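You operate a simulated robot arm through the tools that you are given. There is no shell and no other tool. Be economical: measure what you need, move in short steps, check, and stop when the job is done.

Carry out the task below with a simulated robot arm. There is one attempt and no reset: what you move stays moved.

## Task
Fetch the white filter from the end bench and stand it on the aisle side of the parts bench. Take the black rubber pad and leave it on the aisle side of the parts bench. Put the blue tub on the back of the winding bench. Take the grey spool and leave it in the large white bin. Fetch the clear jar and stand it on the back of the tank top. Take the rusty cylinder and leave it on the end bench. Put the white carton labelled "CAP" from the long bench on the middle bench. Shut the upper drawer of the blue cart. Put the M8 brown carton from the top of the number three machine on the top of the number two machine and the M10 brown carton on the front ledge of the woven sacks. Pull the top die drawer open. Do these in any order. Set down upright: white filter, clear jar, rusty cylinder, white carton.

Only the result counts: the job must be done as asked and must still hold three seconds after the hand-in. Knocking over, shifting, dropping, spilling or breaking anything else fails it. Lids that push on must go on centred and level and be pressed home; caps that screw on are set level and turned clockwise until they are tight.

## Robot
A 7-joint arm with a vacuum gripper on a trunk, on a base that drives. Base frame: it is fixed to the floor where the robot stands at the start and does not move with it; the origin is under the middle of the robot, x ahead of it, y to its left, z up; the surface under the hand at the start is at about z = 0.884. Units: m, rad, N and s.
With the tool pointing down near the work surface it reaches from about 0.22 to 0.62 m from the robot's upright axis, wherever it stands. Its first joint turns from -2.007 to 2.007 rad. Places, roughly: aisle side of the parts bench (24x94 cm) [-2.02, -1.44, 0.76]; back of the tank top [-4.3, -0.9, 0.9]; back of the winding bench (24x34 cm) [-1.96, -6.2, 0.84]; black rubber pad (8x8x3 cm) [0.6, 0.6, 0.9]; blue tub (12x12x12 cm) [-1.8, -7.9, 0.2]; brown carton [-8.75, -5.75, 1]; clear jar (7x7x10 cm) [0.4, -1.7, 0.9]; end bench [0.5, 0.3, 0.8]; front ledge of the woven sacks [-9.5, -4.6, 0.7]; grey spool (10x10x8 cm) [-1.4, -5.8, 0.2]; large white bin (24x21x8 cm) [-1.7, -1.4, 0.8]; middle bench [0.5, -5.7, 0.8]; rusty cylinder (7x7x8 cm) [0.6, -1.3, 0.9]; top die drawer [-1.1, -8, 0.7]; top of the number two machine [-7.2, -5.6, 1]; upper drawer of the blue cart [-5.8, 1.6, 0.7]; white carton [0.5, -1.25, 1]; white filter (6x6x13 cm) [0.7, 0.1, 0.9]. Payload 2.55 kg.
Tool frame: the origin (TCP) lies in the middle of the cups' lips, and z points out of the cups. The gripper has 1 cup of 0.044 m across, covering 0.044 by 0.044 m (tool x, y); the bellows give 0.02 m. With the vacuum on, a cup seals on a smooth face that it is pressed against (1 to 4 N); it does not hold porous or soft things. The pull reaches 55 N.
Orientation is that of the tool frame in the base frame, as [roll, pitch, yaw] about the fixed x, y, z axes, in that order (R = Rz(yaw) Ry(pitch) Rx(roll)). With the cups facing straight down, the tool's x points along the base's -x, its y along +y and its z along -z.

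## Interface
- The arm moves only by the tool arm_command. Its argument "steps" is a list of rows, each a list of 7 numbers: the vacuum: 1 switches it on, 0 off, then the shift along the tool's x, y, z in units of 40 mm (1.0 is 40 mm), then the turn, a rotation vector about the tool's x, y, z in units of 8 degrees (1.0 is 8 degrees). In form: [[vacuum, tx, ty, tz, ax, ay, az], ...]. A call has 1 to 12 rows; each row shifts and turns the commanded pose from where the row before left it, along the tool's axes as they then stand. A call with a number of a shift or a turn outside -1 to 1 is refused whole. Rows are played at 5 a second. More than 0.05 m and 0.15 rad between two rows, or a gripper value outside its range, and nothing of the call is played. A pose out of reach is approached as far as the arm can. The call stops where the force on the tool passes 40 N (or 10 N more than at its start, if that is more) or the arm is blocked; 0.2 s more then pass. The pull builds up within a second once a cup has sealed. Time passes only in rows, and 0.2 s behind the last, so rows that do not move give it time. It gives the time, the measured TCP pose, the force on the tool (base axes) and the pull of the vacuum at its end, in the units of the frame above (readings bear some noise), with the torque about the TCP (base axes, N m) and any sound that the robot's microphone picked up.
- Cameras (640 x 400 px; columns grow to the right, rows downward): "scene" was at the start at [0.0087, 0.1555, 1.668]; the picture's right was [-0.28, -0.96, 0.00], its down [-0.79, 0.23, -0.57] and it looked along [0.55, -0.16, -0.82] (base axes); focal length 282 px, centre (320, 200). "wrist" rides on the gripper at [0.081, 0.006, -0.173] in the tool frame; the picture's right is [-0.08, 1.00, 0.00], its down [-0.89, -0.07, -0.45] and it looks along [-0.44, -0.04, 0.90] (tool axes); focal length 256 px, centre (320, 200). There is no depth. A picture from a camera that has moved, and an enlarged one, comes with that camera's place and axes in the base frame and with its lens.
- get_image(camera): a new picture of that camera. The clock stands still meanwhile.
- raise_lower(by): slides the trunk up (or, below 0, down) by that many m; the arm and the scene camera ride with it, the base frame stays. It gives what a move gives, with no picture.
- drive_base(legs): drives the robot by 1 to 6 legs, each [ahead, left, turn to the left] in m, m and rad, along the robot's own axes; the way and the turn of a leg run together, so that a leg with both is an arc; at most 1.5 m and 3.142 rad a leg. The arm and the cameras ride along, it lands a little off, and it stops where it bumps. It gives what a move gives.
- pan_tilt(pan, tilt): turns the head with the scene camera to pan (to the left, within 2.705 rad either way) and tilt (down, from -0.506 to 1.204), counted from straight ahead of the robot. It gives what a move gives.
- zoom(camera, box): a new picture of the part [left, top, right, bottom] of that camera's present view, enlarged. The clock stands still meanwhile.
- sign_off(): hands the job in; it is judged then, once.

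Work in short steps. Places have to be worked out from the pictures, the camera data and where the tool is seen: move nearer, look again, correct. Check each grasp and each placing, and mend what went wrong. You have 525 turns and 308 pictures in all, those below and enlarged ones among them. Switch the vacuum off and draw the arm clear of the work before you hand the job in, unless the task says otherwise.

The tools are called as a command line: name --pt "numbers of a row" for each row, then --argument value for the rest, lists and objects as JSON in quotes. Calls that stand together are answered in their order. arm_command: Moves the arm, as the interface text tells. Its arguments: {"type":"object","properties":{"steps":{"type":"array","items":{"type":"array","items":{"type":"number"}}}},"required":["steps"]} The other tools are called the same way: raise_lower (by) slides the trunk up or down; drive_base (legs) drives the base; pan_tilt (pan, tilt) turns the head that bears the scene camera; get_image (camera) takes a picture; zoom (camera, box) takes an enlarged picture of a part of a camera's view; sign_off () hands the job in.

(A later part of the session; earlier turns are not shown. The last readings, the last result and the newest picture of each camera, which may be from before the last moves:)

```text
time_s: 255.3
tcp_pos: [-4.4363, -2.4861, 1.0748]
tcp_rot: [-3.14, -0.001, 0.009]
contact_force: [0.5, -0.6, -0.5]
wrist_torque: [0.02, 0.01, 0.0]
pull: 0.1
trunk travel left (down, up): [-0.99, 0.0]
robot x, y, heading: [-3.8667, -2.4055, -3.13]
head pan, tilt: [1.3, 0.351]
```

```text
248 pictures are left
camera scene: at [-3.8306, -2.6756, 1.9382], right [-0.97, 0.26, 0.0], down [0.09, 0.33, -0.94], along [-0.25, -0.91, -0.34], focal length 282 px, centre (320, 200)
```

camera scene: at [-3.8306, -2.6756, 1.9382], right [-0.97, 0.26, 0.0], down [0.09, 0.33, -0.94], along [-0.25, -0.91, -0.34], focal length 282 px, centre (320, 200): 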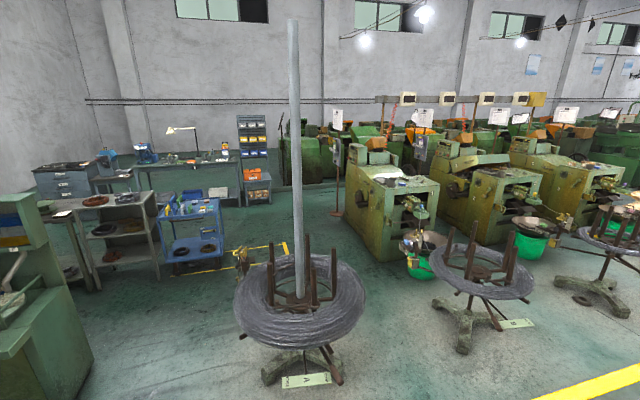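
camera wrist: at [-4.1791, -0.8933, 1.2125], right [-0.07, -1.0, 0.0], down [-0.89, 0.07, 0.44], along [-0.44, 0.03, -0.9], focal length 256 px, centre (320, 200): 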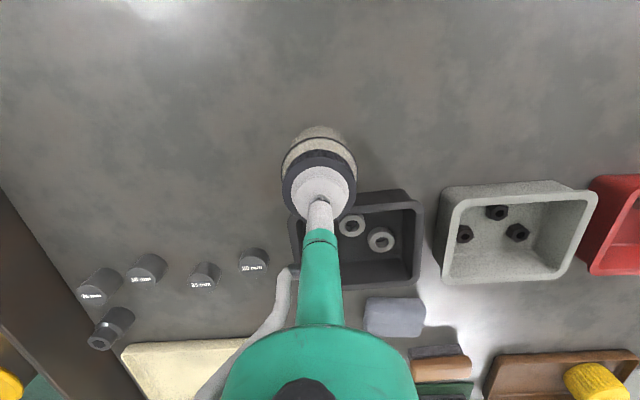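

The robot was blocked at x = −3.87, presumably by the dish by the tank's corner. I look at it.

pan_tilt --pan -0.3 --tilt 0.9

get_image --camera "scene"

```text
time_s: 256.9
tcp_pos: [-4.4354, -2.4843, 1.0759]
tcp_rot: [-3.141, -0.002, 0.009]
contact_force: [0.4, 0.2, -0.3]
wrist_torque: [0.0, 0.01, 0.03]
pull: 0.1
trunk travel left (down, up): [-0.99, 0.0]
robot x, y, heading: [-3.8684, -2.4074, -3.132]
head pan, tilt: [-0.3, 0.901]
```

```text
247 pictures are left
camera scene: at [-3.8777, -2.5638, 1.8907], right [0.29, 0.96, 0.0], down [0.75, -0.23, -0.62], along [-0.59, 0.18, -0.78], focal length 282 px, centre (320, 200)
```

scene: 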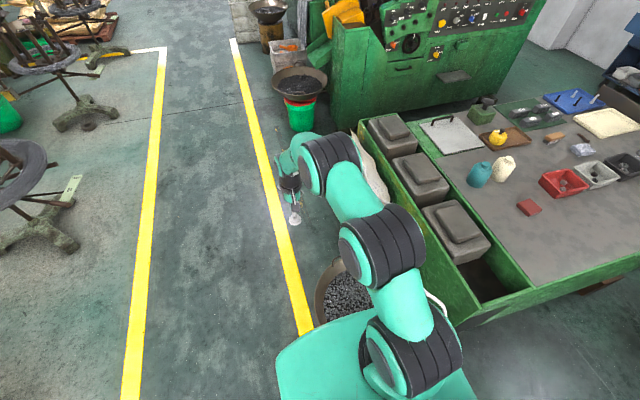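

A dish on a bucket at about (−4.34, −2.29) stood in the way; it looks undisturbed. I back off, move to y ≈ −3.0 and go west.

drive_base --legs '[[-0.15, 0, 0], [0, 0.65, -0.01], [1.4, 0, 0], [1.4, 0, 0], [1.4, 0, 0]]'

pan_tilt --pan 1.3 --tilt 0.4

get_image --camera "scene"

```text
time_s: 281.2
tcp_pos: [-8.4452, -3.262, 1.077]
tcp_rot: [-3.139, -0.003, 0.083]
contact_force: [-0.5, 0.3, 0.2]
wrist_torque: [0.0, -0.02, 0.0]
pull: 0.0
trunk travel left (down, up): [-0.99, 0.0]
robot x, y, heading: [-7.8814, -3.1434, -3.063]
head pan, tilt: [-0.3, 0.901]
```

```text
time_s: 282.9
tcp_pos: [-8.4437, -3.2622, 1.0765]
tcp_rot: [-3.139, -0.002, 0.081]
contact_force: [0.6, -0.2, -0.3]
wrist_torque: [0.01, -0.02, 0.0]
pull: 0.1
trunk travel left (down, up): [-0.99, 0.0]
robot x, y, heading: [-7.8827, -3.1434, -3.059]
head pan, tilt: [1.3, 0.4]
```

```text
246 pictures are left
camera scene: at [-7.8269, -3.4075, 1.9336], right [-0.98, 0.19, 0.0], down [0.07, 0.38, -0.92], along [-0.18, -0.9, -0.39], focal length 282 px, centre (320, 200)
```

scene: 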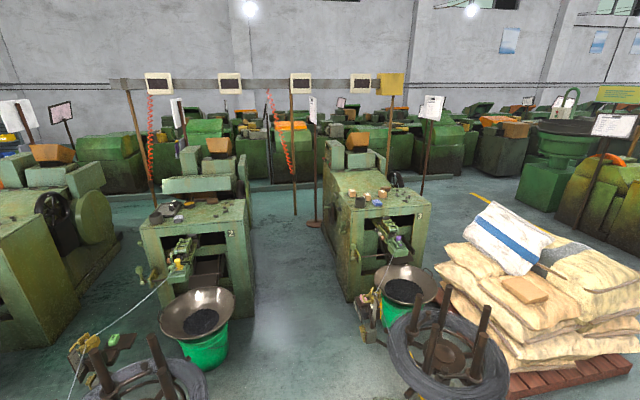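

zoom --camera "scene" --box '[120, 120, 440, 320]'

zoom --camera "scene" --box '[320, 170, 448, 250]'

zoom --camera "scene" --box '[420, 190, 640, 328]'

```text
2.00 times, centred on (280, 220) of scene
camera zoom: at [-7.8269, -3.4075, 1.9336], right [-0.98, 0.19, 0.0], down [0.07, 0.38, -0.92], along [-0.18, -0.9, -0.39], focal length 563 px, centre (400, 160)
```

zoom: 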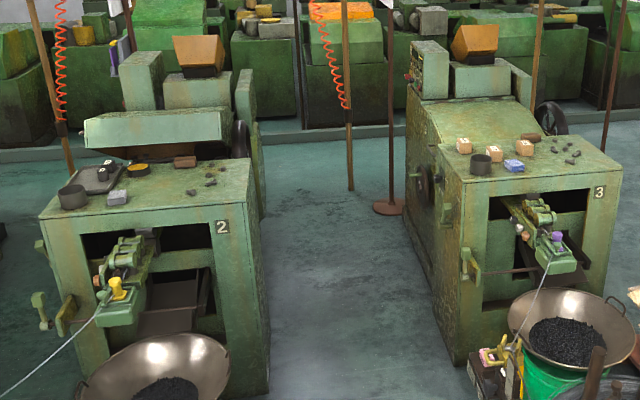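

```text
5.00 times, centred on (384, 210) of scene
camera zoom: at [-7.8269, -3.4075, 1.9336], right [-0.98, 0.19, 0.0], down [0.07, 0.38, -0.92], along [-0.18, -0.9, -0.39], focal length 1408 px, centre (0, 150)
```

zoom: 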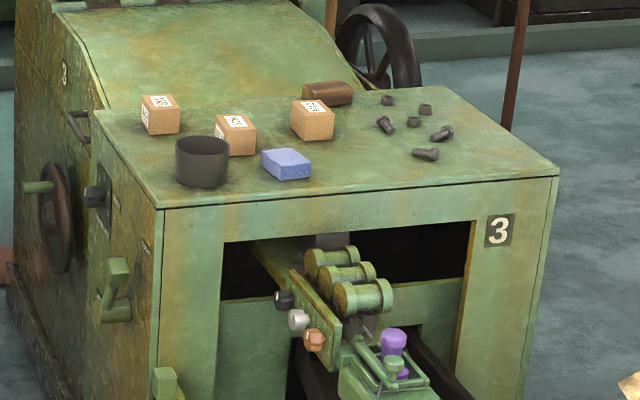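

```text
2.90 times, centred on (530, 259) of scene
camera zoom: at [-7.8269, -3.4075, 1.9336], right [-0.98, 0.19, 0.0], down [0.07, 0.38, -0.92], along [-0.18, -0.9, -0.39], focal length 816 px, centre (-289, 29)
```

zoom: 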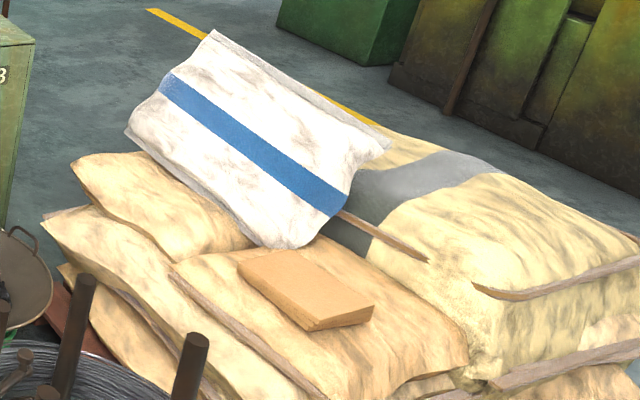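

Three brown cartons stand on machine 3; access is through the lane between machines 2 and 3 at x≈−8.0. I turn to face −y and come closer to read labels.

drive_base --legs '[[0, 0, 1.49]]'

drive_base --legs '[[0.4, 0, 0]]'

pan_tilt --pan -0.2 --tilt 0.6

get_image --camera "scene"

```text
time_s: 286.9
tcp_pos: [-7.8042, -3.7127, 1.0766]
tcp_rot: [-3.14, -0.002, 1.581]
contact_force: [-0.1, 0.2, 0.0]
wrist_torque: [-0.01, 0.01, 0.01]
pull: 0.1
trunk travel left (down, up): [-0.99, 0.0]
robot x, y, heading: [-7.886, -3.1399, -1.565]
head pan, tilt: [1.3, 0.4]
```

```text
time_s: 289.5
tcp_pos: [-7.806, -4.1163, 1.0768]
tcp_rot: [-3.141, 0.0, 1.574]
contact_force: [0.4, -1.0, -0.3]
wrist_torque: [-0.01, -0.02, -0.02]
pull: 0.0
trunk travel left (down, up): [-0.99, 0.0]
robot x, y, heading: [-7.8826, -3.5468, -1.569]
head pan, tilt: [1.3, 0.4]
```

```text
time_s: 291.1
tcp_pos: [-7.806, -4.1165, 1.0756]
tcp_rot: [-3.141, -0.001, 1.576]
contact_force: [0.2, 0.0, -0.4]
wrist_torque: [0.0, 0.03, 0.0]
pull: 0.0
trunk travel left (down, up): [-0.99, 0.0]
robot x, y, heading: [-7.88, -3.545, -1.571]
head pan, tilt: [-0.201, 0.6]
```

```text
242 pictures are left
camera scene: at [-7.7217, -3.5744, 1.9154], right [-0.98, 0.2, 0.0], down [0.11, 0.55, -0.83], along [-0.16, -0.81, -0.56], focal length 282 px, centre (320, 200)
```

scene: 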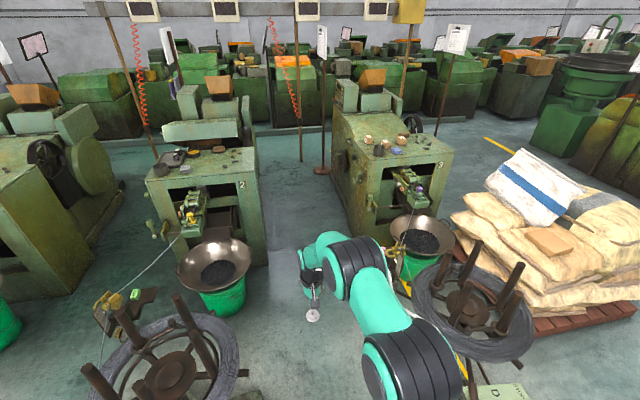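

The lane is about x −7.55…−8.4, centre −7.98. I move in carefully.

drive_base --legs '[[0, -0.1, 0], [0.75, 0, 0]]'

pan_tilt --pan -0.6 --tilt 0.6

get_image --camera "scene"

zoom --camera "scene" --box '[260, 120, 420, 220]'

```text
time_s: 295.9
tcp_pos: [-7.9095, -4.8705, 1.0756]
tcp_rot: [-3.14, -0.002, 1.577]
contact_force: [0.3, 0.2, 0.5]
wrist_torque: [0.02, 0.02, 0.01]
pull: 0.0
trunk travel left (down, up): [-0.99, 0.0]
robot x, y, heading: [-7.9833, -4.2984, -1.571]
head pan, tilt: [-0.201, 0.6]
```

```text
time_s: 296.8
tcp_pos: [-7.9079, -4.8707, 1.0774]
tcp_rot: [-3.139, -0.002, 1.575]
contact_force: [-0.1, -0.4, -0.1]
wrist_torque: [0.01, -0.01, -0.01]
pull: 0.0
trunk travel left (down, up): [-0.99, 0.0]
robot x, y, heading: [-7.9852, -4.3031, -1.57]
head pan, tilt: [-0.6, 0.6]
```

```text
241 pictures are left
camera scene: at [-7.8569, -4.3157, 1.9154], right [-0.83, 0.56, 0.0], down [0.32, 0.47, -0.83], along [-0.46, -0.68, -0.56], focal length 282 px, centre (320, 200)
```

scene: 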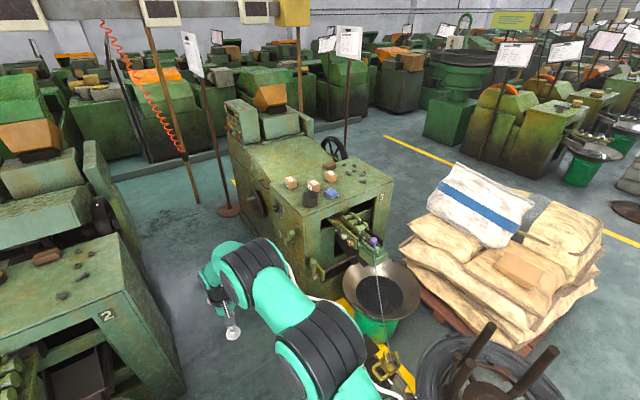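

```text
4.00 times, centred on (340, 170) of scene
camera zoom: at [-7.8569, -4.3157, 1.9154], right [-0.83, 0.56, 0.0], down [0.32, 0.47, -0.83], along [-0.46, -0.68, -0.56], focal length 1126 px, centre (240, 320)
```

zoom: 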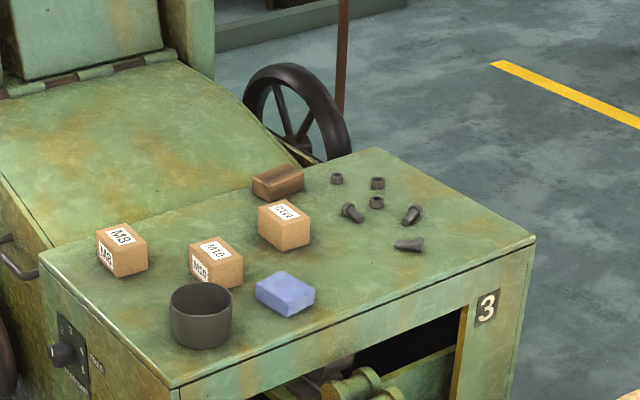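

C1 is M8 at about (−8.62, −5.81), C2 is M10 at about (−8.72, −5.67), tops near z 0.95. I go deeper into the lane, at x≈−8.05.

drive_base --legs '[[0.6, -0.06, 0]]'

pan_tilt --pan -0.9 --tilt 0.9

get_image --camera "scene"

pan_tilt --pan 0.7 --tilt 0.9

get_image --camera "scene"

```text
time_s: 300.2
tcp_pos: [-7.9646, -5.4746, 1.077]
tcp_rot: [-3.139, -0.001, 1.579]
contact_force: [0.2, -0.3, 0.1]
wrist_torque: [-0.01, -0.02, -0.01]
pull: 0.0
trunk travel left (down, up): [-0.99, 0.0]
robot x, y, heading: [-8.0433, -4.9053, -1.563]
head pan, tilt: [-0.6, 0.6]
```

```text
time_s: 301.0
tcp_pos: [-7.9644, -5.4758, 1.0763]
tcp_rot: [-3.14, -0.003, 1.58]
contact_force: [-0.3, -0.8, 0.4]
wrist_torque: [0.0, 0.01, -0.02]
pull: 0.2
trunk travel left (down, up): [-0.99, 0.0]
robot x, y, heading: [-8.0413, -4.9007, -1.564]
head pan, tilt: [-0.901, 0.901]
```

```text
239 pictures are left
camera scene: at [-7.9248, -4.8933, 1.8907], right [-0.63, 0.78, 0.0], down [0.61, 0.49, -0.62], along [-0.48, -0.39, -0.78], focal length 282 px, centre (320, 200)
```

scene: 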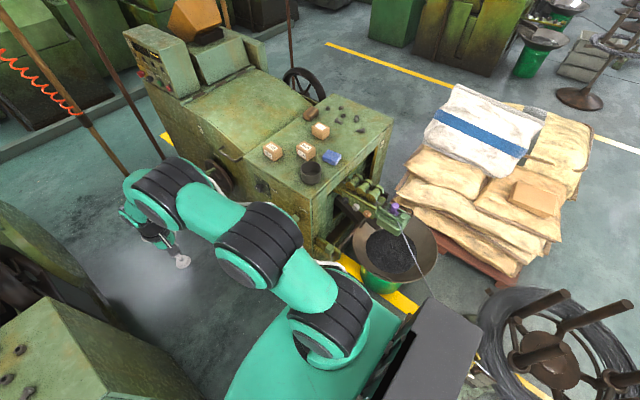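

```text
time_s: 302.7
tcp_pos: [-7.9653, -5.4749, 1.0751]
tcp_rot: [-3.14, -0.002, 1.58]
contact_force: [-0.4, 0.5, 0.1]
wrist_torque: [0.03, 0.01, 0.04]
pull: 0.0
trunk travel left (down, up): [-0.99, 0.0]
robot x, y, heading: [-8.0459, -4.9051, -1.568]
head pan, tilt: [0.7, 0.901]
```

```text
238 pictures are left
camera scene: at [-7.817, -4.9036, 1.8906], right [-0.76, -0.65, 0.0], down [-0.51, 0.6, -0.62], along [0.4, -0.47, -0.78], focal length 282 px, centre (320, 200)
```

scene: 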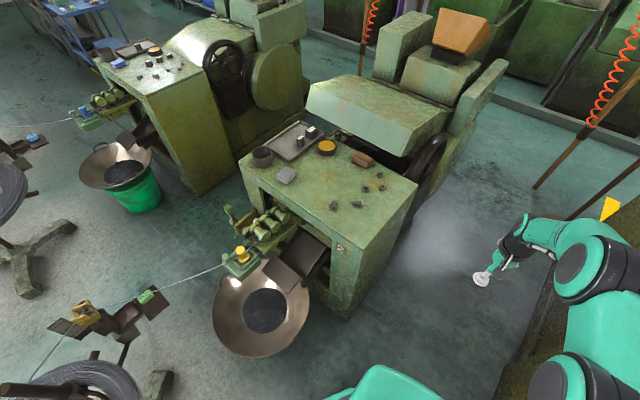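

There is room. I advance to about (−8.08, −5.58).

drive_base --legs '[[0.35, -0.02, -0.003], [0.33, -0.02, 0]]'

pan_tilt --pan -1.3 --tilt 0.8

get_image --camera "scene"

```text
time_s: 306.8
tcp_pos: [-7.997, -6.1703, 1.0754]
tcp_rot: [-3.14, -0.002, 1.585]
contact_force: [-0.3, -0.4, -0.2]
wrist_torque: [0.0, 0.02, 0.03]
pull: 0.2
trunk travel left (down, up): [-0.99, 0.0]
robot x, y, heading: [-8.074, -5.6033, -1.561]
head pan, tilt: [0.7, 0.901]
```

```text
time_s: 308.7
tcp_pos: [-7.9969, -6.1715, 1.0766]
tcp_rot: [-3.141, -0.003, 1.585]
contact_force: [-0.5, 0.4, -0.2]
wrist_torque: [0.0, 0.02, -0.04]
pull: 0.0
trunk travel left (down, up): [-0.99, 0.0]
robot x, y, heading: [-8.0727, -5.6038, -1.563]
head pan, tilt: [-1.3, 0.799]
```

```text
237 pictures are left
camera scene: at [-7.978, -5.5645, 1.8986], right [-0.28, 0.96, 0.0], down [0.69, 0.2, -0.7], along [-0.67, -0.19, -0.72], focal length 282 px, centre (320, 200)
```

scene: 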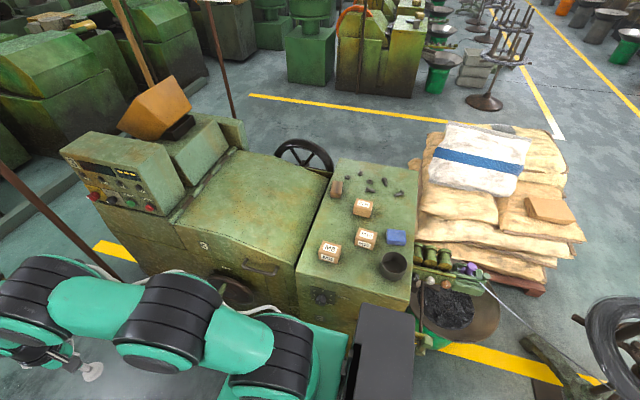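

Refining by two views: M8 at (−8.57, −5.69), M10 at (−8.66, −5.577), tops ≈1.03. I retract the arm and swing it to the right, keeping it close in.

arm_command --pt "0 1 0 0 0 0 0" --pt "0 1 0 0 0 0 0" --pt "0 1 0 0 0 0 0" --pt "0 1 0 0 0 0 0" --pt "0 1 0 0 0 0 0" --pt "0 1 0 0 0 0 0" --pt "0 0 -1 0 0 0 0.84" --pt "0 0 -1 0 0 0 0.84" --pt "0 0 -1 0 0 0 0.84" --pt "0 0 -1 0 0 0 0.84"

arm_command --pt "0 0 -1 0 0 0 0.84" --pt "0 0 -1 0 0 0 0.84" --pt "0 0 -1 0 0 0 0.84" --pt "0 0 -1 0 0 0 0.84" --pt "0 0 -1 0 0 0 0.84" --pt "0 0 -1 0 0 0 0.84" --pt "0 0 -1 0 0 0 0.84" --pt "0 0 0 0 0 0 0"

get_image --camera "wrist"

```text
time_s: 310.9
tcp_pos: [-8.1576, -5.9037, 1.0789]
tcp_rot: [-3.141, -0.002, 1.114]
contact_force: [-0.2, 0.3, -0.5]
wrist_torque: [0.02, 0.01, 0.02]
pull: 0.0
trunk travel left (down, up): [-0.99, 0.0]
robot x, y, heading: [-8.0765, -5.6042, -1.549]
head pan, tilt: [-1.3, 0.799]
```

```text
time_s: 312.7
tcp_pos: [-8.3446, -5.7061, 1.0787]
tcp_rot: [-3.14, 0.003, 0.294]
contact_force: [0.4, 0.0, -0.2]
wrist_torque: [0.0, 0.0, -0.02]
pull: 0.0
trunk travel left (down, up): [-0.99, 0.0]
robot x, y, heading: [-8.078, -5.6054, -1.56]
head pan, tilt: [-1.3, 0.799]
```

```text
236 pictures are left
camera wrist: at [-8.2661, -5.6907, 1.2508], right [0.21, -0.98, 0.0], down [-0.87, -0.19, 0.45], along [-0.44, -0.09, -0.89], focal length 256 px, centre (320, 200)
```

wrist: 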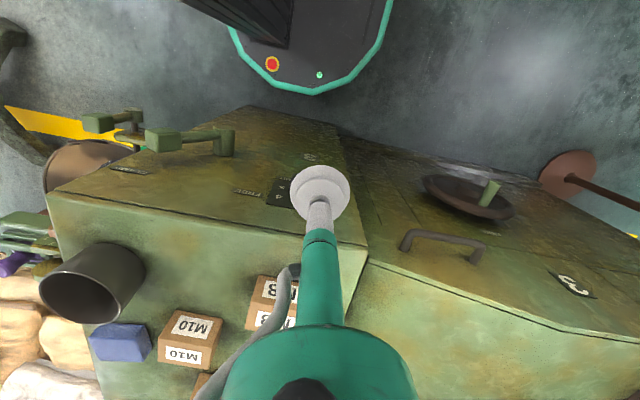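

Both labels read well. I move the cup over the M8 carton at (−8.55, −5.688).

arm_command --pt "0 -0.8 -0.32 0 0 0 0" --pt "0 -0.8 -0.32 0 0 0 0" --pt "0 -0.8 -0.32 0 0 0 0" --pt "0 -0.8 -0.32 0 0 0 0" --pt "0 -0.8 -0.32 0 0 0 0" --pt "0 -0.8 -0.32 0 0 0 0" --pt "0 0 0 0 0 0 0"

get_image --camera "wrist"

zoom --camera "scene" --box '[260, 180, 420, 280]'

```text
time_s: 314.3
tcp_pos: [-8.5487, -5.6901, 1.0771]
tcp_rot: [-3.139, 0.003, 0.295]
contact_force: [0.5, 0.2, -0.3]
wrist_torque: [-0.04, 0.06, 0.01]
pull: 0.1
trunk travel left (down, up): [-0.99, 0.0]
robot x, y, heading: [-8.0791, -5.6002, -1.556]
head pan, tilt: [-1.3, 0.799]
```

```text
235 pictures are left
camera wrist: at [-8.4704, -5.6734, 1.2484], right [0.21, -0.98, 0.0], down [-0.87, -0.19, 0.45], along [-0.44, -0.09, -0.89], focal length 256 px, centre (320, 200)
```

wrist: 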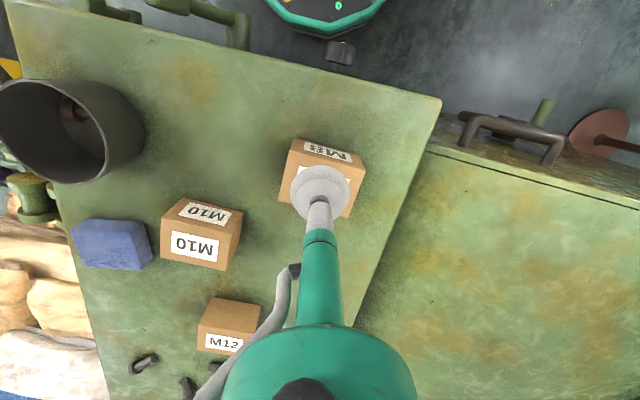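

```text
4.00 times, centred on (340, 230) of scene
camera zoom: at [-7.977, -5.5643, 1.8985], right [-0.28, 0.96, 0.0], down [0.69, 0.2, -0.7], along [-0.67, -0.19, -0.72], focal length 1126 px, centre (240, 80)
```

zoom: 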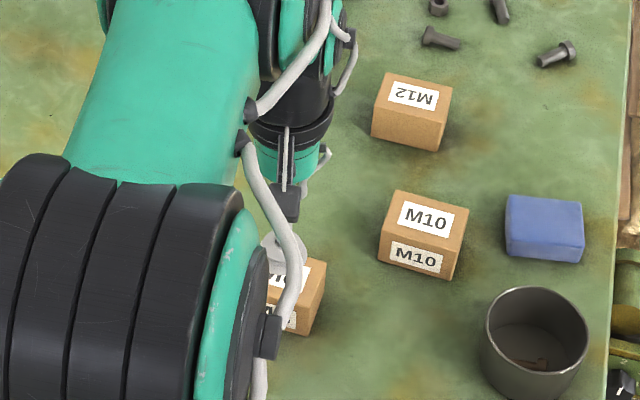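

Cup is over the M8 carton; I nudge ~8 mm outward and descend.

arm_command --pt "1 -0.2 0.05 0.5 0 0 0" --pt "1 0 0 0.2 0 0 0" --pt "1 0 0 0.15 0 0 0" --pt "1 0 0 0.15 0 0 0" --pt "1 0 0 0 0 0 0"

get_image --camera "wrist"

```text
time_s: 315.5
tcp_pos: [-8.5589, -5.6953, 1.0385]
tcp_rot: [-3.14, 0.003, 0.295]
contact_force: [0.0, -0.2, 0.0]
wrist_torque: [-0.02, 0.01, 0.01]
pull: 0.0
trunk travel left (down, up): [-0.99, 0.0]
robot x, y, heading: [-8.0796, -5.6065, -1.561]
head pan, tilt: [-1.3, 0.799]
```

```text
233 pictures are left
camera wrist: at [-8.4799, -5.6785, 1.2097], right [0.21, -0.98, 0.0], down [-0.87, -0.19, 0.45], along [-0.44, -0.09, -0.89], focal length 256 px, centre (320, 200)
```

wrist: 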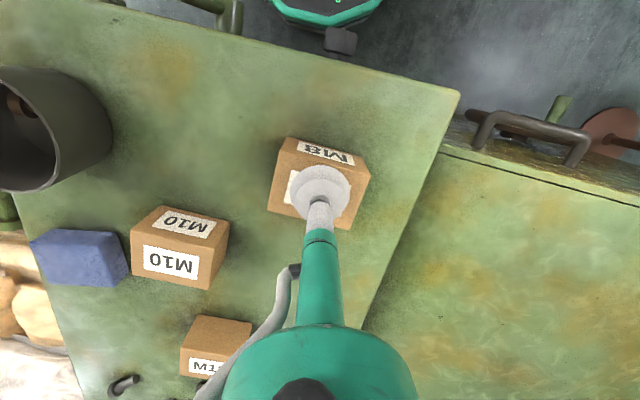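

arm_command --pt "1 -0.05 0 0.15 0 0 0" --pt "1 0 0 0.15 0 0 0" --pt "1 0 0 0.12 0 0 0" --pt "1 0 0 0.12 0 0 0" --pt "1 0 0 0 0 0 0"

```text
time_s: 316.7
tcp_pos: [-8.5607, -5.6953, 1.0193]
tcp_rot: [-3.138, 0.008, 0.295]
contact_force: [2.6, -1.2, 20.5]
wrist_torque: [-0.06, 0.14, 0.0]
pull: 55.1
trunk travel left (down, up): [-0.99, 0.0]
robot x, y, heading: [-8.0716, -5.6014, -1.56]
head pan, tilt: [-1.3, 0.799]
```

Sealed. Lift, retract, and swing the arm left over to machine 2.

arm_command --pt "1 0 0 -1 0 0 0" --pt "1 0 0 -1 0 0 0" --pt "1 0 0 -0.5 0 0 0" --pt "1 1 0 0 0 0 0" --pt "1 1 0 0 0 0 0" --pt "1 1 0 0 0 0 0" --pt "1 1 0 0 0 0 0" --pt "1 1 0 0 0 0 0" --pt "1 0 0 0 0 0 0"

arm_command --pt "1 0 1 0 0 0 -1" --pt "1 0 1 0 0 0 -1" --pt "1 0 1 0 0 0 -1" --pt "1 0 1 0 0 0 -1" --pt "1 0 1 0 0 0 -1" --pt "1 0 1 0 0 0 -1" --pt "1 0 1 0 0 0 -1" --pt "1 0 1 0 0 0 -1" --pt "1 0 1 0 0 0 -1" --pt "1 0 1 0 0 0 -1" --pt "1 0 1 0 0 0 -1"

```text
time_s: 318.7
tcp_pos: [-8.3668, -5.6372, 1.1175]
tcp_rot: [-3.14, -0.001, 0.296]
contact_force: [0.6, 0.3, -1.9]
wrist_torque: [0.04, 0.08, 0.0]
pull: 55.3
trunk travel left (down, up): [-0.99, 0.0]
robot x, y, heading: [-8.0781, -5.6028, -1.562]
head pan, tilt: [-1.3, 0.799]
```

```text
time_s: 320.1
tcp_pos: [-8.2416, -5.8243, 1.1149]
tcp_rot: [-3.133, 0.008, 1.139]
contact_force: [-1.7, -0.9, -0.8]
wrist_torque: [0.17, -0.29, 0.08]
pull: 55.1
trunk travel left (down, up): [-0.99, 0.0]
robot x, y, heading: [-8.0761, -5.6029, -1.556]
head pan, tilt: [-1.3, 0.799]
stopped in row 6: the force on the tool passed its limit at 85 N (the readings are from after the stop); the commanded pose is now the measured one
```

A force spike stopped the swing. I look at what happened before anything else.

get_image --camera "wrist"

pan_tilt --pan -0.9 --tilt 1.1

get_image --camera "scene"

```text
232 pictures are left
camera wrist: at [-8.2007, -5.7528, 1.2871], right [0.87, -0.49, -0.01], down [-0.43, -0.78, 0.45], along [-0.23, -0.39, -0.89], focal length 256 px, centre (320, 200)
```

wrist: 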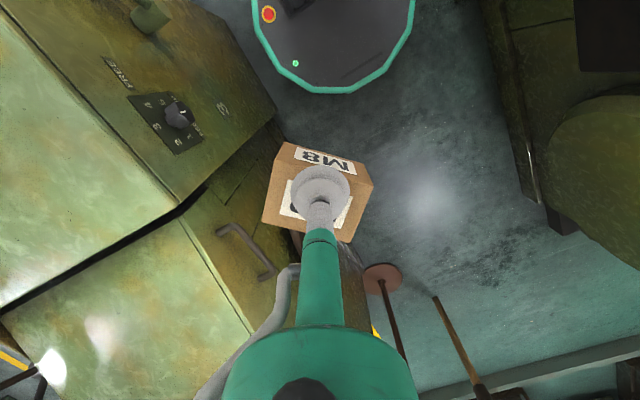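

```text
time_s: 321.0
tcp_pos: [-8.2422, -5.8239, 1.1154]
tcp_rot: [-3.133, 0.009, 1.138]
contact_force: [-2.0, -0.8, -1.7]
wrist_torque: [-0.05, -0.49, 0.22]
pull: 55.2
trunk travel left (down, up): [-0.99, 0.0]
robot x, y, heading: [-8.0739, -5.6033, -1.56]
head pan, tilt: [-0.901, 1.1]
```

```text
231 pictures are left
camera scene: at [-7.9495, -5.5815, 1.8768], right [-0.63, 0.78, 0.0], down [0.69, 0.56, -0.45], along [-0.35, -0.29, -0.89], focal length 282 px, centre (320, 200)
```

scene: 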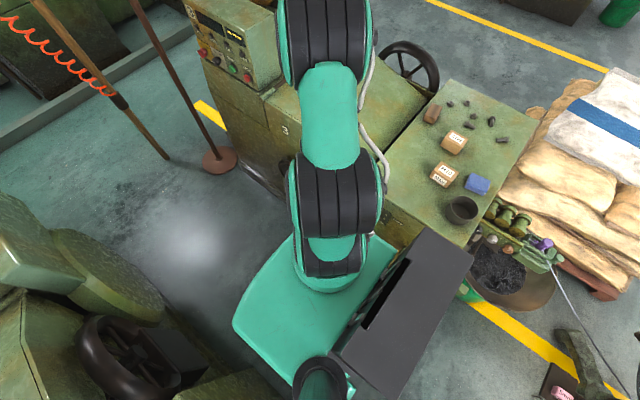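

Nothing visibly touched; the arm was folded very tight. I extend a little and go on with gentler arcs.

arm_command --pt "1 -0.5 0 0 0 0 0" --pt "1 -0.5 0 0 0 0 0" --pt "1 0 0 0 0 0 0"

arm_command --pt "1 0 0.6 0 0 0 -0.5" --pt "1 0 0.6 0 0 0 -0.5" --pt "1 0 0.6 0 0 0 -0.5" --pt "1 0 0 0 0 0 0"

```text
time_s: 321.8
tcp_pos: [-8.2586, -5.8595, 1.1158]
tcp_rot: [-3.133, 0.007, 1.137]
contact_force: [1.0, 0.2, -1.6]
wrist_torque: [-0.07, 0.06, 0.0]
pull: 55.0
trunk travel left (down, up): [-0.99, 0.0]
robot x, y, heading: [-8.0763, -5.6029, -1.558]
head pan, tilt: [-0.901, 1.1]
```

```text
time_s: 322.8
tcp_pos: [-8.1918, -5.8848, 1.1143]
tcp_rot: [-3.132, 0.007, 1.346]
contact_force: [-0.8, -0.8, -1.3]
wrist_torque: [-0.07, 0.01, -0.03]
pull: 54.8
trunk travel left (down, up): [-0.99, 0.0]
robot x, y, heading: [-8.0742, -5.6056, -1.559]
head pan, tilt: [-0.901, 1.1]
```

arm_command --pt "1 -0.5 0.6 0 0 0 -0.6" --pt "1 0 0.8 0 0 0 -0.7" --pt "1 0 0.8 0 0 0 -0.7" --pt "1 0 0.8 0 0 0 -0.7" --pt "1 0 0.8 0 0 0 -0.7" --pt "1 0 0.8 0 0 0 -0.7" --pt "1 0 0.8 0 0 0 -0.7" --pt "1 0 0.8 0 0 0 -0.7" --pt "1 0 0 0 0 0 0"

arm_command --pt "1 0 0.8 0 0 0 -0.7" --pt "1 0 0.8 0 0 0 -0.7" --pt "1 0 0.8 0 0 0 -0.7" --pt "1 0 0.8 0 0 0 -0.7" --pt "1 0 0.8 0 0 0 -0.7" --pt "1 0 0.8 0 0 0 -0.7" --pt "1 0 0.8 0 0 0 -0.7" --pt "1 0 0.8 0 0 0 -0.7" --pt "1 0 0 0 0 0 0"

```text
time_s: 324.8
tcp_pos: [-7.9591, -5.8736, 1.1166]
tcp_rot: [-3.132, -0.003, 2.115]
contact_force: [0.0, 0.4, -1.6]
wrist_torque: [-0.05, -0.02, -0.02]
pull: 55.4
trunk travel left (down, up): [-0.99, 0.0]
robot x, y, heading: [-8.0756, -5.6008, -1.562]
head pan, tilt: [-0.901, 1.1]
```

```text
time_s: 325.4
tcp_pos: [-7.9117, -5.8517, 1.1146]
tcp_rot: [-3.127, 0.01, 2.295]
contact_force: [1.0, -1.1, -2.5]
wrist_torque: [0.12, 0.09, 0.0]
pull: 54.8
trunk travel left (down, up): [-0.99, 0.0]
robot x, y, heading: [-8.0807, -5.6021, -1.556]
head pan, tilt: [-0.901, 1.1]
stopped in row 2: the force on the tool passed its limit at 58 N (the readings are from after the stop); the commanded pose is now the measured one
```

Again a spike at radius ~0.30; I suspect self-contact of the folded arm. I look, then use a larger radius.

get_image --camera "wrist"

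pan_tilt --pan 0.5 --tilt 1.1

get_image --camera "scene"

```text
230 pictures are left
camera wrist: at [-7.9603, -5.7846, 1.2856], right [0.8, 0.6, -0.01], down [0.54, -0.71, 0.45], along [0.26, -0.37, -0.89], focal length 256 px, centre (320, 200)
```

wrist: 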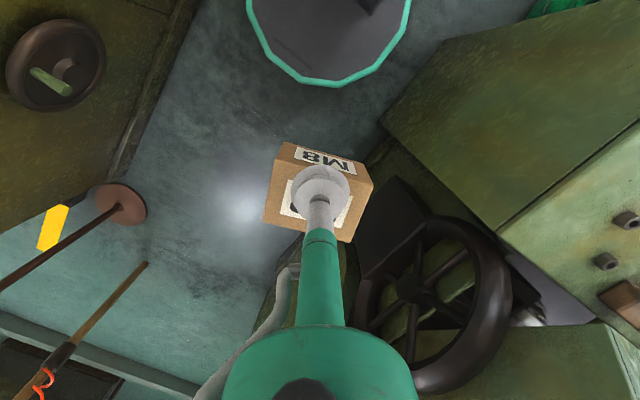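

```text
time_s: 326.9
tcp_pos: [-7.9113, -5.8515, 1.1151]
tcp_rot: [-3.128, 0.009, 2.293]
contact_force: [-0.3, -5.4, -2.2]
wrist_torque: [0.86, -0.12, 0.29]
pull: 55.1
trunk travel left (down, up): [-0.99, 0.0]
robot x, y, heading: [-8.0775, -5.6027, -1.559]
head pan, tilt: [0.499, 1.1]
```

```text
229 pictures are left
camera scene: at [-7.8698, -5.5967, 1.8768], right [-0.87, -0.49, 0.0], down [-0.43, 0.78, -0.45], along [0.22, -0.4, -0.89], focal length 282 px, centre (320, 200)
```

scene: 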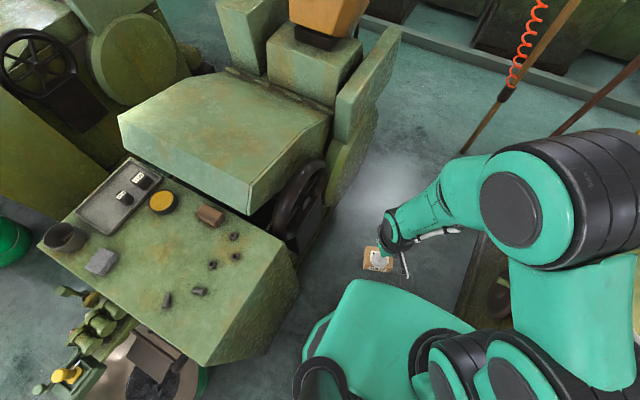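

The carton was brushing the robot's own platform edge. I extend outward and raise, then swing at radius ≈0.42.

arm_command --pt "1 -1 0 0 0 0 0" --pt "1 -0.9 0 -0.4 0 0 0" --pt "1 -0.9 0 -0.4 0 0 0" --pt "1 0 0 -0.5 0 0 0" --pt "1 0 1 0 0 0 -0.68" --pt "1 0 1 0 0 0 -0.68" --pt "1 0 1 0 0 0 -0.68" --pt "1 0 1 0 0 0 -0.68" --pt "1 0 1 0 0 0 -0.68" --pt "1 0 0 0 0 0 0"

get_image --camera "wrist"

```text
time_s: 329.1
tcp_pos: [-7.7192, -5.7814, 1.1634]
tcp_rot: [-3.127, 0.0, 2.769]
contact_force: [1.0, 0.8, -2.7]
wrist_torque: [-0.04, -0.09, 0.0]
pull: 54.9
trunk travel left (down, up): [-0.99, 0.0]
robot x, y, heading: [-8.0759, -5.6005, -1.556]
head pan, tilt: [0.499, 1.1]
```

```text
228 pictures are left
camera wrist: at [-7.7919, -5.7431, 1.3352], right [0.43, 0.9, -0.01], down [0.81, -0.38, 0.45], along [0.4, -0.21, -0.89], focal length 256 px, centre (320, 200)
```

wrist: 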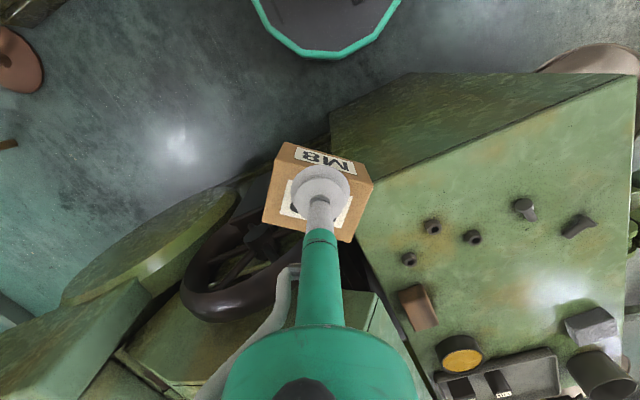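

Machine 2's edge is x≈−7.635 and bolts start at x≈−7.49; target (−7.565, −5.57). I move there at this height.

arm_command --pt "1 -0.24 0.9 0 0 0 0" --pt "1 -0.24 0.9 0 0 0 0" --pt "1 -0.24 0.9 0 0 0 0" --pt "1 -0.24 0.9 0 0 0 0" --pt "1 -0.24 0.9 0 0 0 0" --pt "1 -0.24 0.9 0 0 0 0" --pt "1 -0.24 0.9 0 0 0 0" --pt "1 0 0 0 0 0 0"

get_image --camera "wrist"

get_image --camera "scene"

```text
time_s: 330.9
tcp_pos: [-7.5638, -5.5702, 1.1593]
tcp_rot: [-3.127, 0.001, 2.77]
contact_force: [0.6, 0.4, -2.1]
wrist_torque: [-0.01, -0.07, 0.01]
pull: 54.4
trunk travel left (down, up): [-0.99, 0.0]
robot x, y, heading: [-8.0785, -5.6003, -1.558]
head pan, tilt: [0.499, 1.1]
```

```text
227 pictures are left
camera wrist: at [-7.6368, -5.5328, 1.3316], right [0.44, 0.9, -0.01], down [0.81, -0.38, 0.45], along [0.4, -0.21, -0.89], focal length 256 px, centre (320, 200)
```

wrist: 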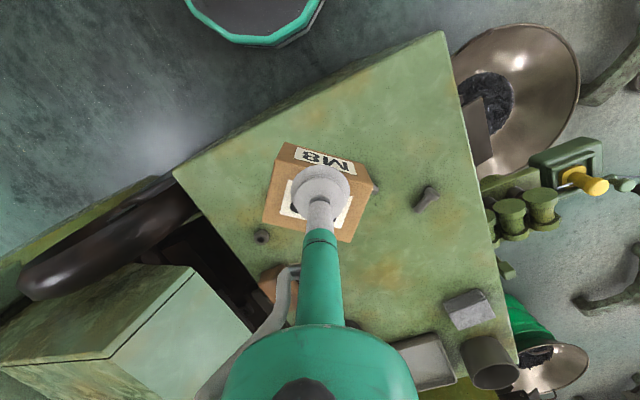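

```text
226 pictures are left
camera scene: at [-7.8709, -5.5977, 1.877], right [-0.87, -0.49, 0.0], down [-0.44, 0.78, -0.45], along [0.22, -0.4, -0.89], focal length 282 px, centre (320, 200)
```

scene: 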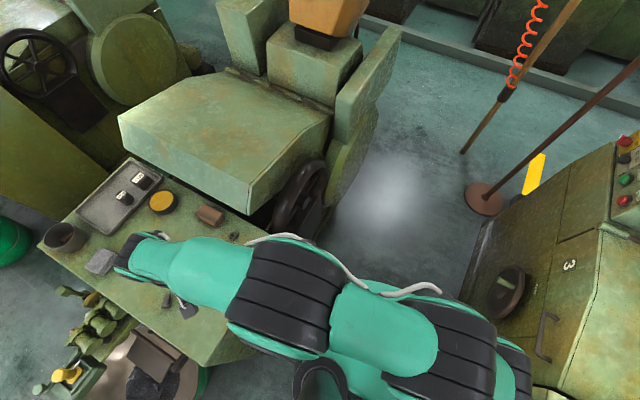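

arm_command --pt "1 0 0 1 0 0 0" --pt "1 0 0 1 0 0 0" --pt "1 0 0 0.8 0 0 0" --pt "1 0 0 0.2 0 0 0" --pt "1 0 0 0 0 0 0"

get_image --camera "wrist"

```text
time_s: 332.1
tcp_pos: [-7.5627, -5.5696, 1.0391]
tcp_rot: [-3.125, 0.002, 2.769]
contact_force: [0.5, 0.5, -1.1]
wrist_torque: [-0.05, -0.07, -0.02]
pull: 54.8
trunk travel left (down, up): [-0.99, 0.0]
robot x, y, heading: [-8.074, -5.6032, -1.561]
head pan, tilt: [0.499, 1.1]
```

```text
225 pictures are left
camera wrist: at [-7.6359, -5.5321, 1.2102], right [0.44, 0.9, -0.02], down [0.81, -0.38, 0.45], along [0.4, -0.21, -0.89], focal length 256 px, centre (320, 200)
```

wrist: 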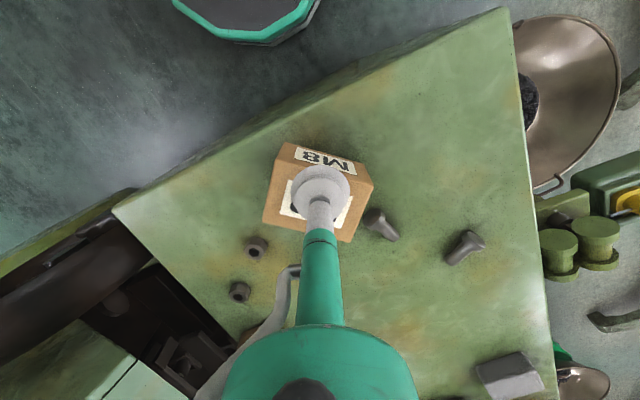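

Margins of about 1.5 cm to edge and bolt. Lower to contact and release.

arm_command --pt "1 0 0 0.2 0 0 0" --pt "1 0 0 0.15 0 0 0" --pt "1 0 0 0.08 0 0 0" --pt "1 0 0 0 0 0 0"

```text
time_s: 333.1
tcp_pos: [-7.5632, -5.5693, 1.0218]
tcp_rot: [-3.125, 0.002, 2.771]
contact_force: [-0.8, -0.2, -1.9]
wrist_torque: [-0.06, -0.11, 0.03]
pull: 54.9
trunk travel left (down, up): [-0.99, 0.0]
robot x, y, heading: [-8.0759, -5.6046, -1.557]
head pan, tilt: [0.499, 1.1]
```

arm_command --pt "1 0 0 0.07 0 0 0" --pt "1 0 0 0.07 0 0 0" --pt "1 0 0 0 0 0 0"

```text
time_s: 333.9
tcp_pos: [-7.5621, -5.57, 1.0209]
tcp_rot: [-3.128, 0.006, 2.77]
contact_force: [-3.1, 1.3, 12.5]
wrist_torque: [0.25, -0.45, 0.11]
pull: 54.5
trunk travel left (down, up): [-0.99, 0.0]
robot x, y, heading: [-8.0754, -5.6011, -1.557]
head pan, tilt: [0.499, 1.1]
```

Contact. Release, rise and check.

arm_command --pt "0 0 0 0 0 0 0" --pt "0 0 0 0 0 0 0" --pt "0 0 0 0 0 0 0" --pt "0 0 0 -0.3 0 0 0" --pt "0 0 0 -0.7 0 0 0" --pt "0 0 0 -1 0 0 0" --pt "0 0 0 -1 0 0 0" --pt "0 1 0 0 0 0 0" --pt "0 1 0 0 0 0 0" --pt "0 0 0 0 0 0 0"

get_image --camera "wrist"

```text
time_s: 336.1
tcp_pos: [-7.6424, -5.5448, 1.1302]
tcp_rot: [-3.116, -0.011, 2.752]
contact_force: [0.4, 0.5, -0.1]
wrist_torque: [0.0, 0.05, 0.0]
pull: 0.1
trunk travel left (down, up): [-0.99, 0.0]
robot x, y, heading: [-8.074, -5.6044, -1.557]
head pan, tilt: [0.499, 1.1]
```

```text
224 pictures are left
camera wrist: at [-7.7112, -5.5061, 1.3029], right [0.45, 0.89, -0.03], down [0.81, -0.4, 0.44], along [0.38, -0.22, -0.9], focal length 256 px, centre (320, 200)
```

wrist: 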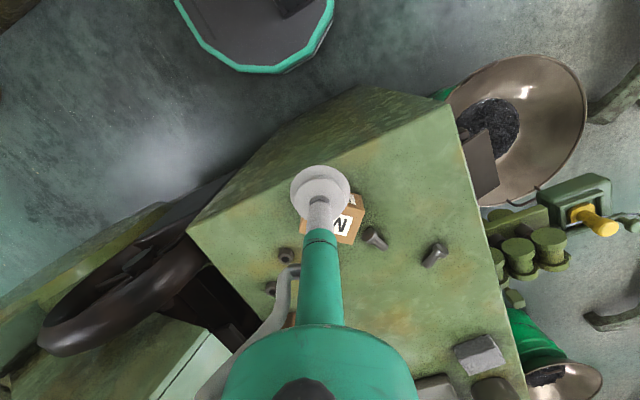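

M8 sits well on machine 2. I swing the empty arm back to the right at radius 0.42 toward the M10 carton.

arm_command --pt "0 0 0 0 0 0 -0.94" --pt "0 0 0 0 0 0 -0.94" --pt "0 0 0 0 0 0 -0.94" --pt "0 0 0 0 0 0 -0.94" --pt "0 0 -1 0 0 0 0.68" --pt "0 0 -1 0 0 0 0.68" --pt "0 0 -1 0 0 0 0.68" --pt "0 0 -1 0 0 0 0.68" --pt "0 0 -1 0 0 0 0.68" --pt "0 0 -1 0 0 0 0.68" --pt "0 0 -1 0 0 0 0.68" --pt "0 0 -1 0 0 0 0.68"

arm_command --pt "0 0 -1 0 0 0 0.68" --pt "0 0 -1 0 0 0 0.68" --pt "0 0 -1 0 0 0 0.68" --pt "0 0 -1 0 0 0 0.68" --pt "0 0 -1 0 0 0 0.68" --pt "0 0 -1 0 0 0 0.68" --pt "0 0 -1 0 0 0 0.68" --pt "0 0 -1 0 0 0 0.68" --pt "0 0 -1 0 0 0 0.68" --pt "0 0 -1 0 0 0 0.68" --pt "0 0 -1 0 0 0 0.68" --pt "0 0 -1 0 0 0 0.68"

```text
time_s: 338.7
tcp_pos: [-7.6922, -5.8474, 1.1406]
tcp_rot: [-3.128, 0.005, 2.534]
contact_force: [-0.9, -0.5, -0.4]
wrist_torque: [0.02, 0.03, 0.0]
pull: 0.0
trunk travel left (down, up): [-0.99, 0.0]
robot x, y, heading: [-8.0782, -5.6029, -1.56]
head pan, tilt: [0.499, 1.1]
```

```text
time_s: 341.3
tcp_pos: [-8.1058, -6.0388, 1.1469]
tcp_rot: [-3.14, 0.015, 1.395]
contact_force: [0.1, -0.3, -0.2]
wrist_torque: [0.03, -0.03, 0.02]
pull: 0.0
trunk travel left (down, up): [-0.99, 0.0]
robot x, y, heading: [-8.0726, -5.6049, -1.558]
head pan, tilt: [0.499, 1.1]
```

arm_command --pt "0 0 -1 0 0 0 0.66" --pt "0 0 -1 0 0 0 0.66" --pt "0 0 -1 0 0 0 0.66" --pt "0 0 -1 0 0 0 0.66" --pt "0 0 -1 0 0 0 0.66" --pt "0 0 -1 0 0 0 0.66" --pt "0 0 -1 0 0 0 0.66" --pt "0 0 -1 0 0 0 0.66" --pt "0 0 -1 0 0 0 0.66" --pt "0 0 -1 0 0 0 0.66" --pt "0 0 -1 0 0 0 0.66" --pt "0 0 -1 0 0 0 0.66"

arm_command --pt "0 0 -1 0 0 0 0.66" --pt "0 0 -1 0 0 0 0.66" --pt "0 0 -1 0 0 0 0.66" --pt "0 0 -1 0 0 0 0.66" --pt "0 0 0 0 0 0 0"

get_image --camera "wrist"

```text
time_s: 343.9
tcp_pos: [-8.4583, -5.7538, 1.1474]
tcp_rot: [3.129, 0.011, 0.289]
contact_force: [-0.2, -0.4, -0.3]
wrist_torque: [-0.04, 0.01, -0.02]
pull: 0.1
trunk travel left (down, up): [-0.99, 0.0]
robot x, y, heading: [-8.0773, -5.5982, -1.557]
head pan, tilt: [0.499, 1.1]
```

```text
time_s: 345.1
tcp_pos: [-8.4817, -5.5972, 1.144]
tcp_rot: [3.129, 0.004, -0.078]
contact_force: [-0.4, 0.0, 0.5]
wrist_torque: [0.0, -0.01, 0.0]
pull: 0.0
trunk travel left (down, up): [-0.99, 0.0]
robot x, y, heading: [-8.0769, -5.6039, -1.566]
head pan, tilt: [0.499, 1.1]
```

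```text
223 pictures are left
camera wrist: at [-8.4018, -5.6082, 1.3164], right [-0.16, -0.99, 0.01], down [-0.88, 0.15, 0.45], along [-0.44, 0.06, -0.89], focal length 256 px, centre (320, 200)
```

wrist: 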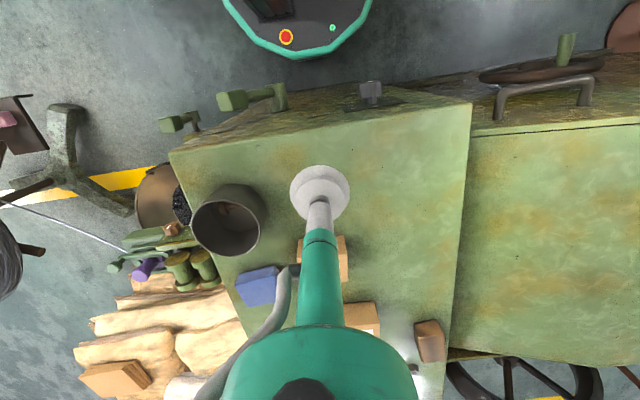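

M10 is straight ahead at about (−8.656, −5.574). I move over it and lower partway.

arm_command --pt "0 -0.88 -0.05 0 0 0 0" --pt "0 -0.88 -0.05 0 0 0 0" --pt "0 -0.88 -0.05 0 0 0 0" --pt "0 -0.88 -0.05 0 0 0 0" --pt "0 -0.88 -0.05 0 0 0 0" --pt "0 0 0 1 0 0 0" --pt "0 0 0 0.9 0 0 0" --pt "0 0 0 0 0 0 0"

get_image --camera "wrist"

```text
time_s: 346.9
tcp_pos: [-8.6419, -5.5739, 1.059]
tcp_rot: [3.124, 0.006, -0.077]
contact_force: [0.8, 0.2, -0.3]
wrist_torque: [0.0, 0.01, 0.01]
pull: 0.0
out of reach, approached as far as the arm can: row 5
trunk travel left (down, up): [-0.99, 0.0]
robot x, y, heading: [-8.0765, -5.6046, -1.557]
head pan, tilt: [0.499, 1.1]
```

```text
222 pictures are left
camera wrist: at [-8.562, -5.5852, 1.2308], right [-0.16, -0.99, 0.02], down [-0.88, 0.15, 0.45], along [-0.45, 0.06, -0.89], focal length 256 px, centre (320, 200)
```

wrist: 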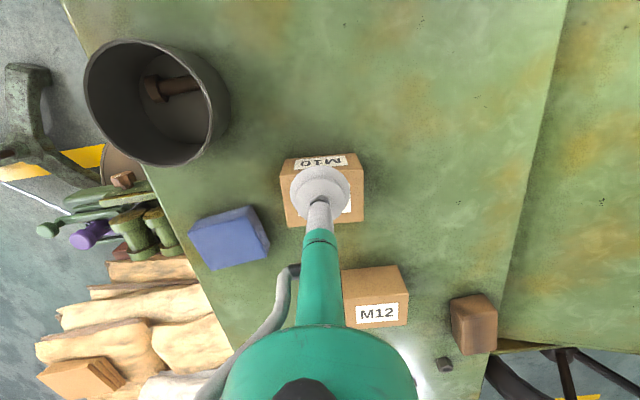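

arm_command --pt "1 -0.5 -0.08 0.3 0 0 0" --pt "1 -0.05 0 0.3 0 0 0" --pt "1 0 0 0.15 0 0 0" --pt "1 0 0 0.12 0 0 0" --pt "1 0 0 0.12 0 0 0" --pt "1 0 0 0 0 0 0"

get_image --camera "wrist"

```text
time_s: 348.3
tcp_pos: [-8.6646, -5.5712, 1.0215]
tcp_rot: [3.126, 0.003, -0.078]
contact_force: [-0.3, 0.4, -1.2]
wrist_torque: [0.0, -0.02, 0.0]
pull: 55.3
trunk travel left (down, up): [-0.99, 0.0]
robot x, y, heading: [-8.0764, -5.6035, -1.559]
head pan, tilt: [0.499, 1.1]
```

```text
221 pictures are left
camera wrist: at [-8.5852, -5.5823, 1.194], right [-0.16, -0.99, 0.02], down [-0.88, 0.15, 0.45], along [-0.44, 0.06, -0.89], focal length 256 px, centre (320, 200)
```

wrist: 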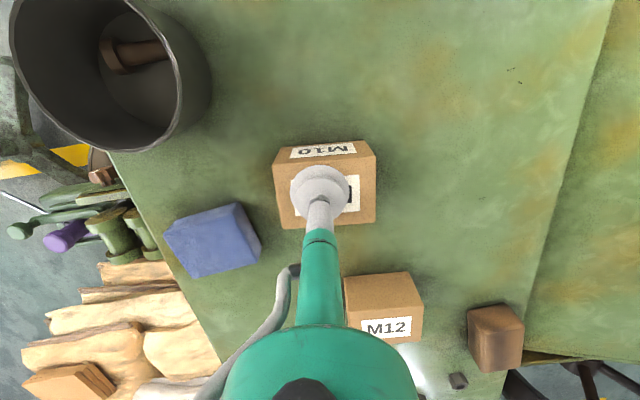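

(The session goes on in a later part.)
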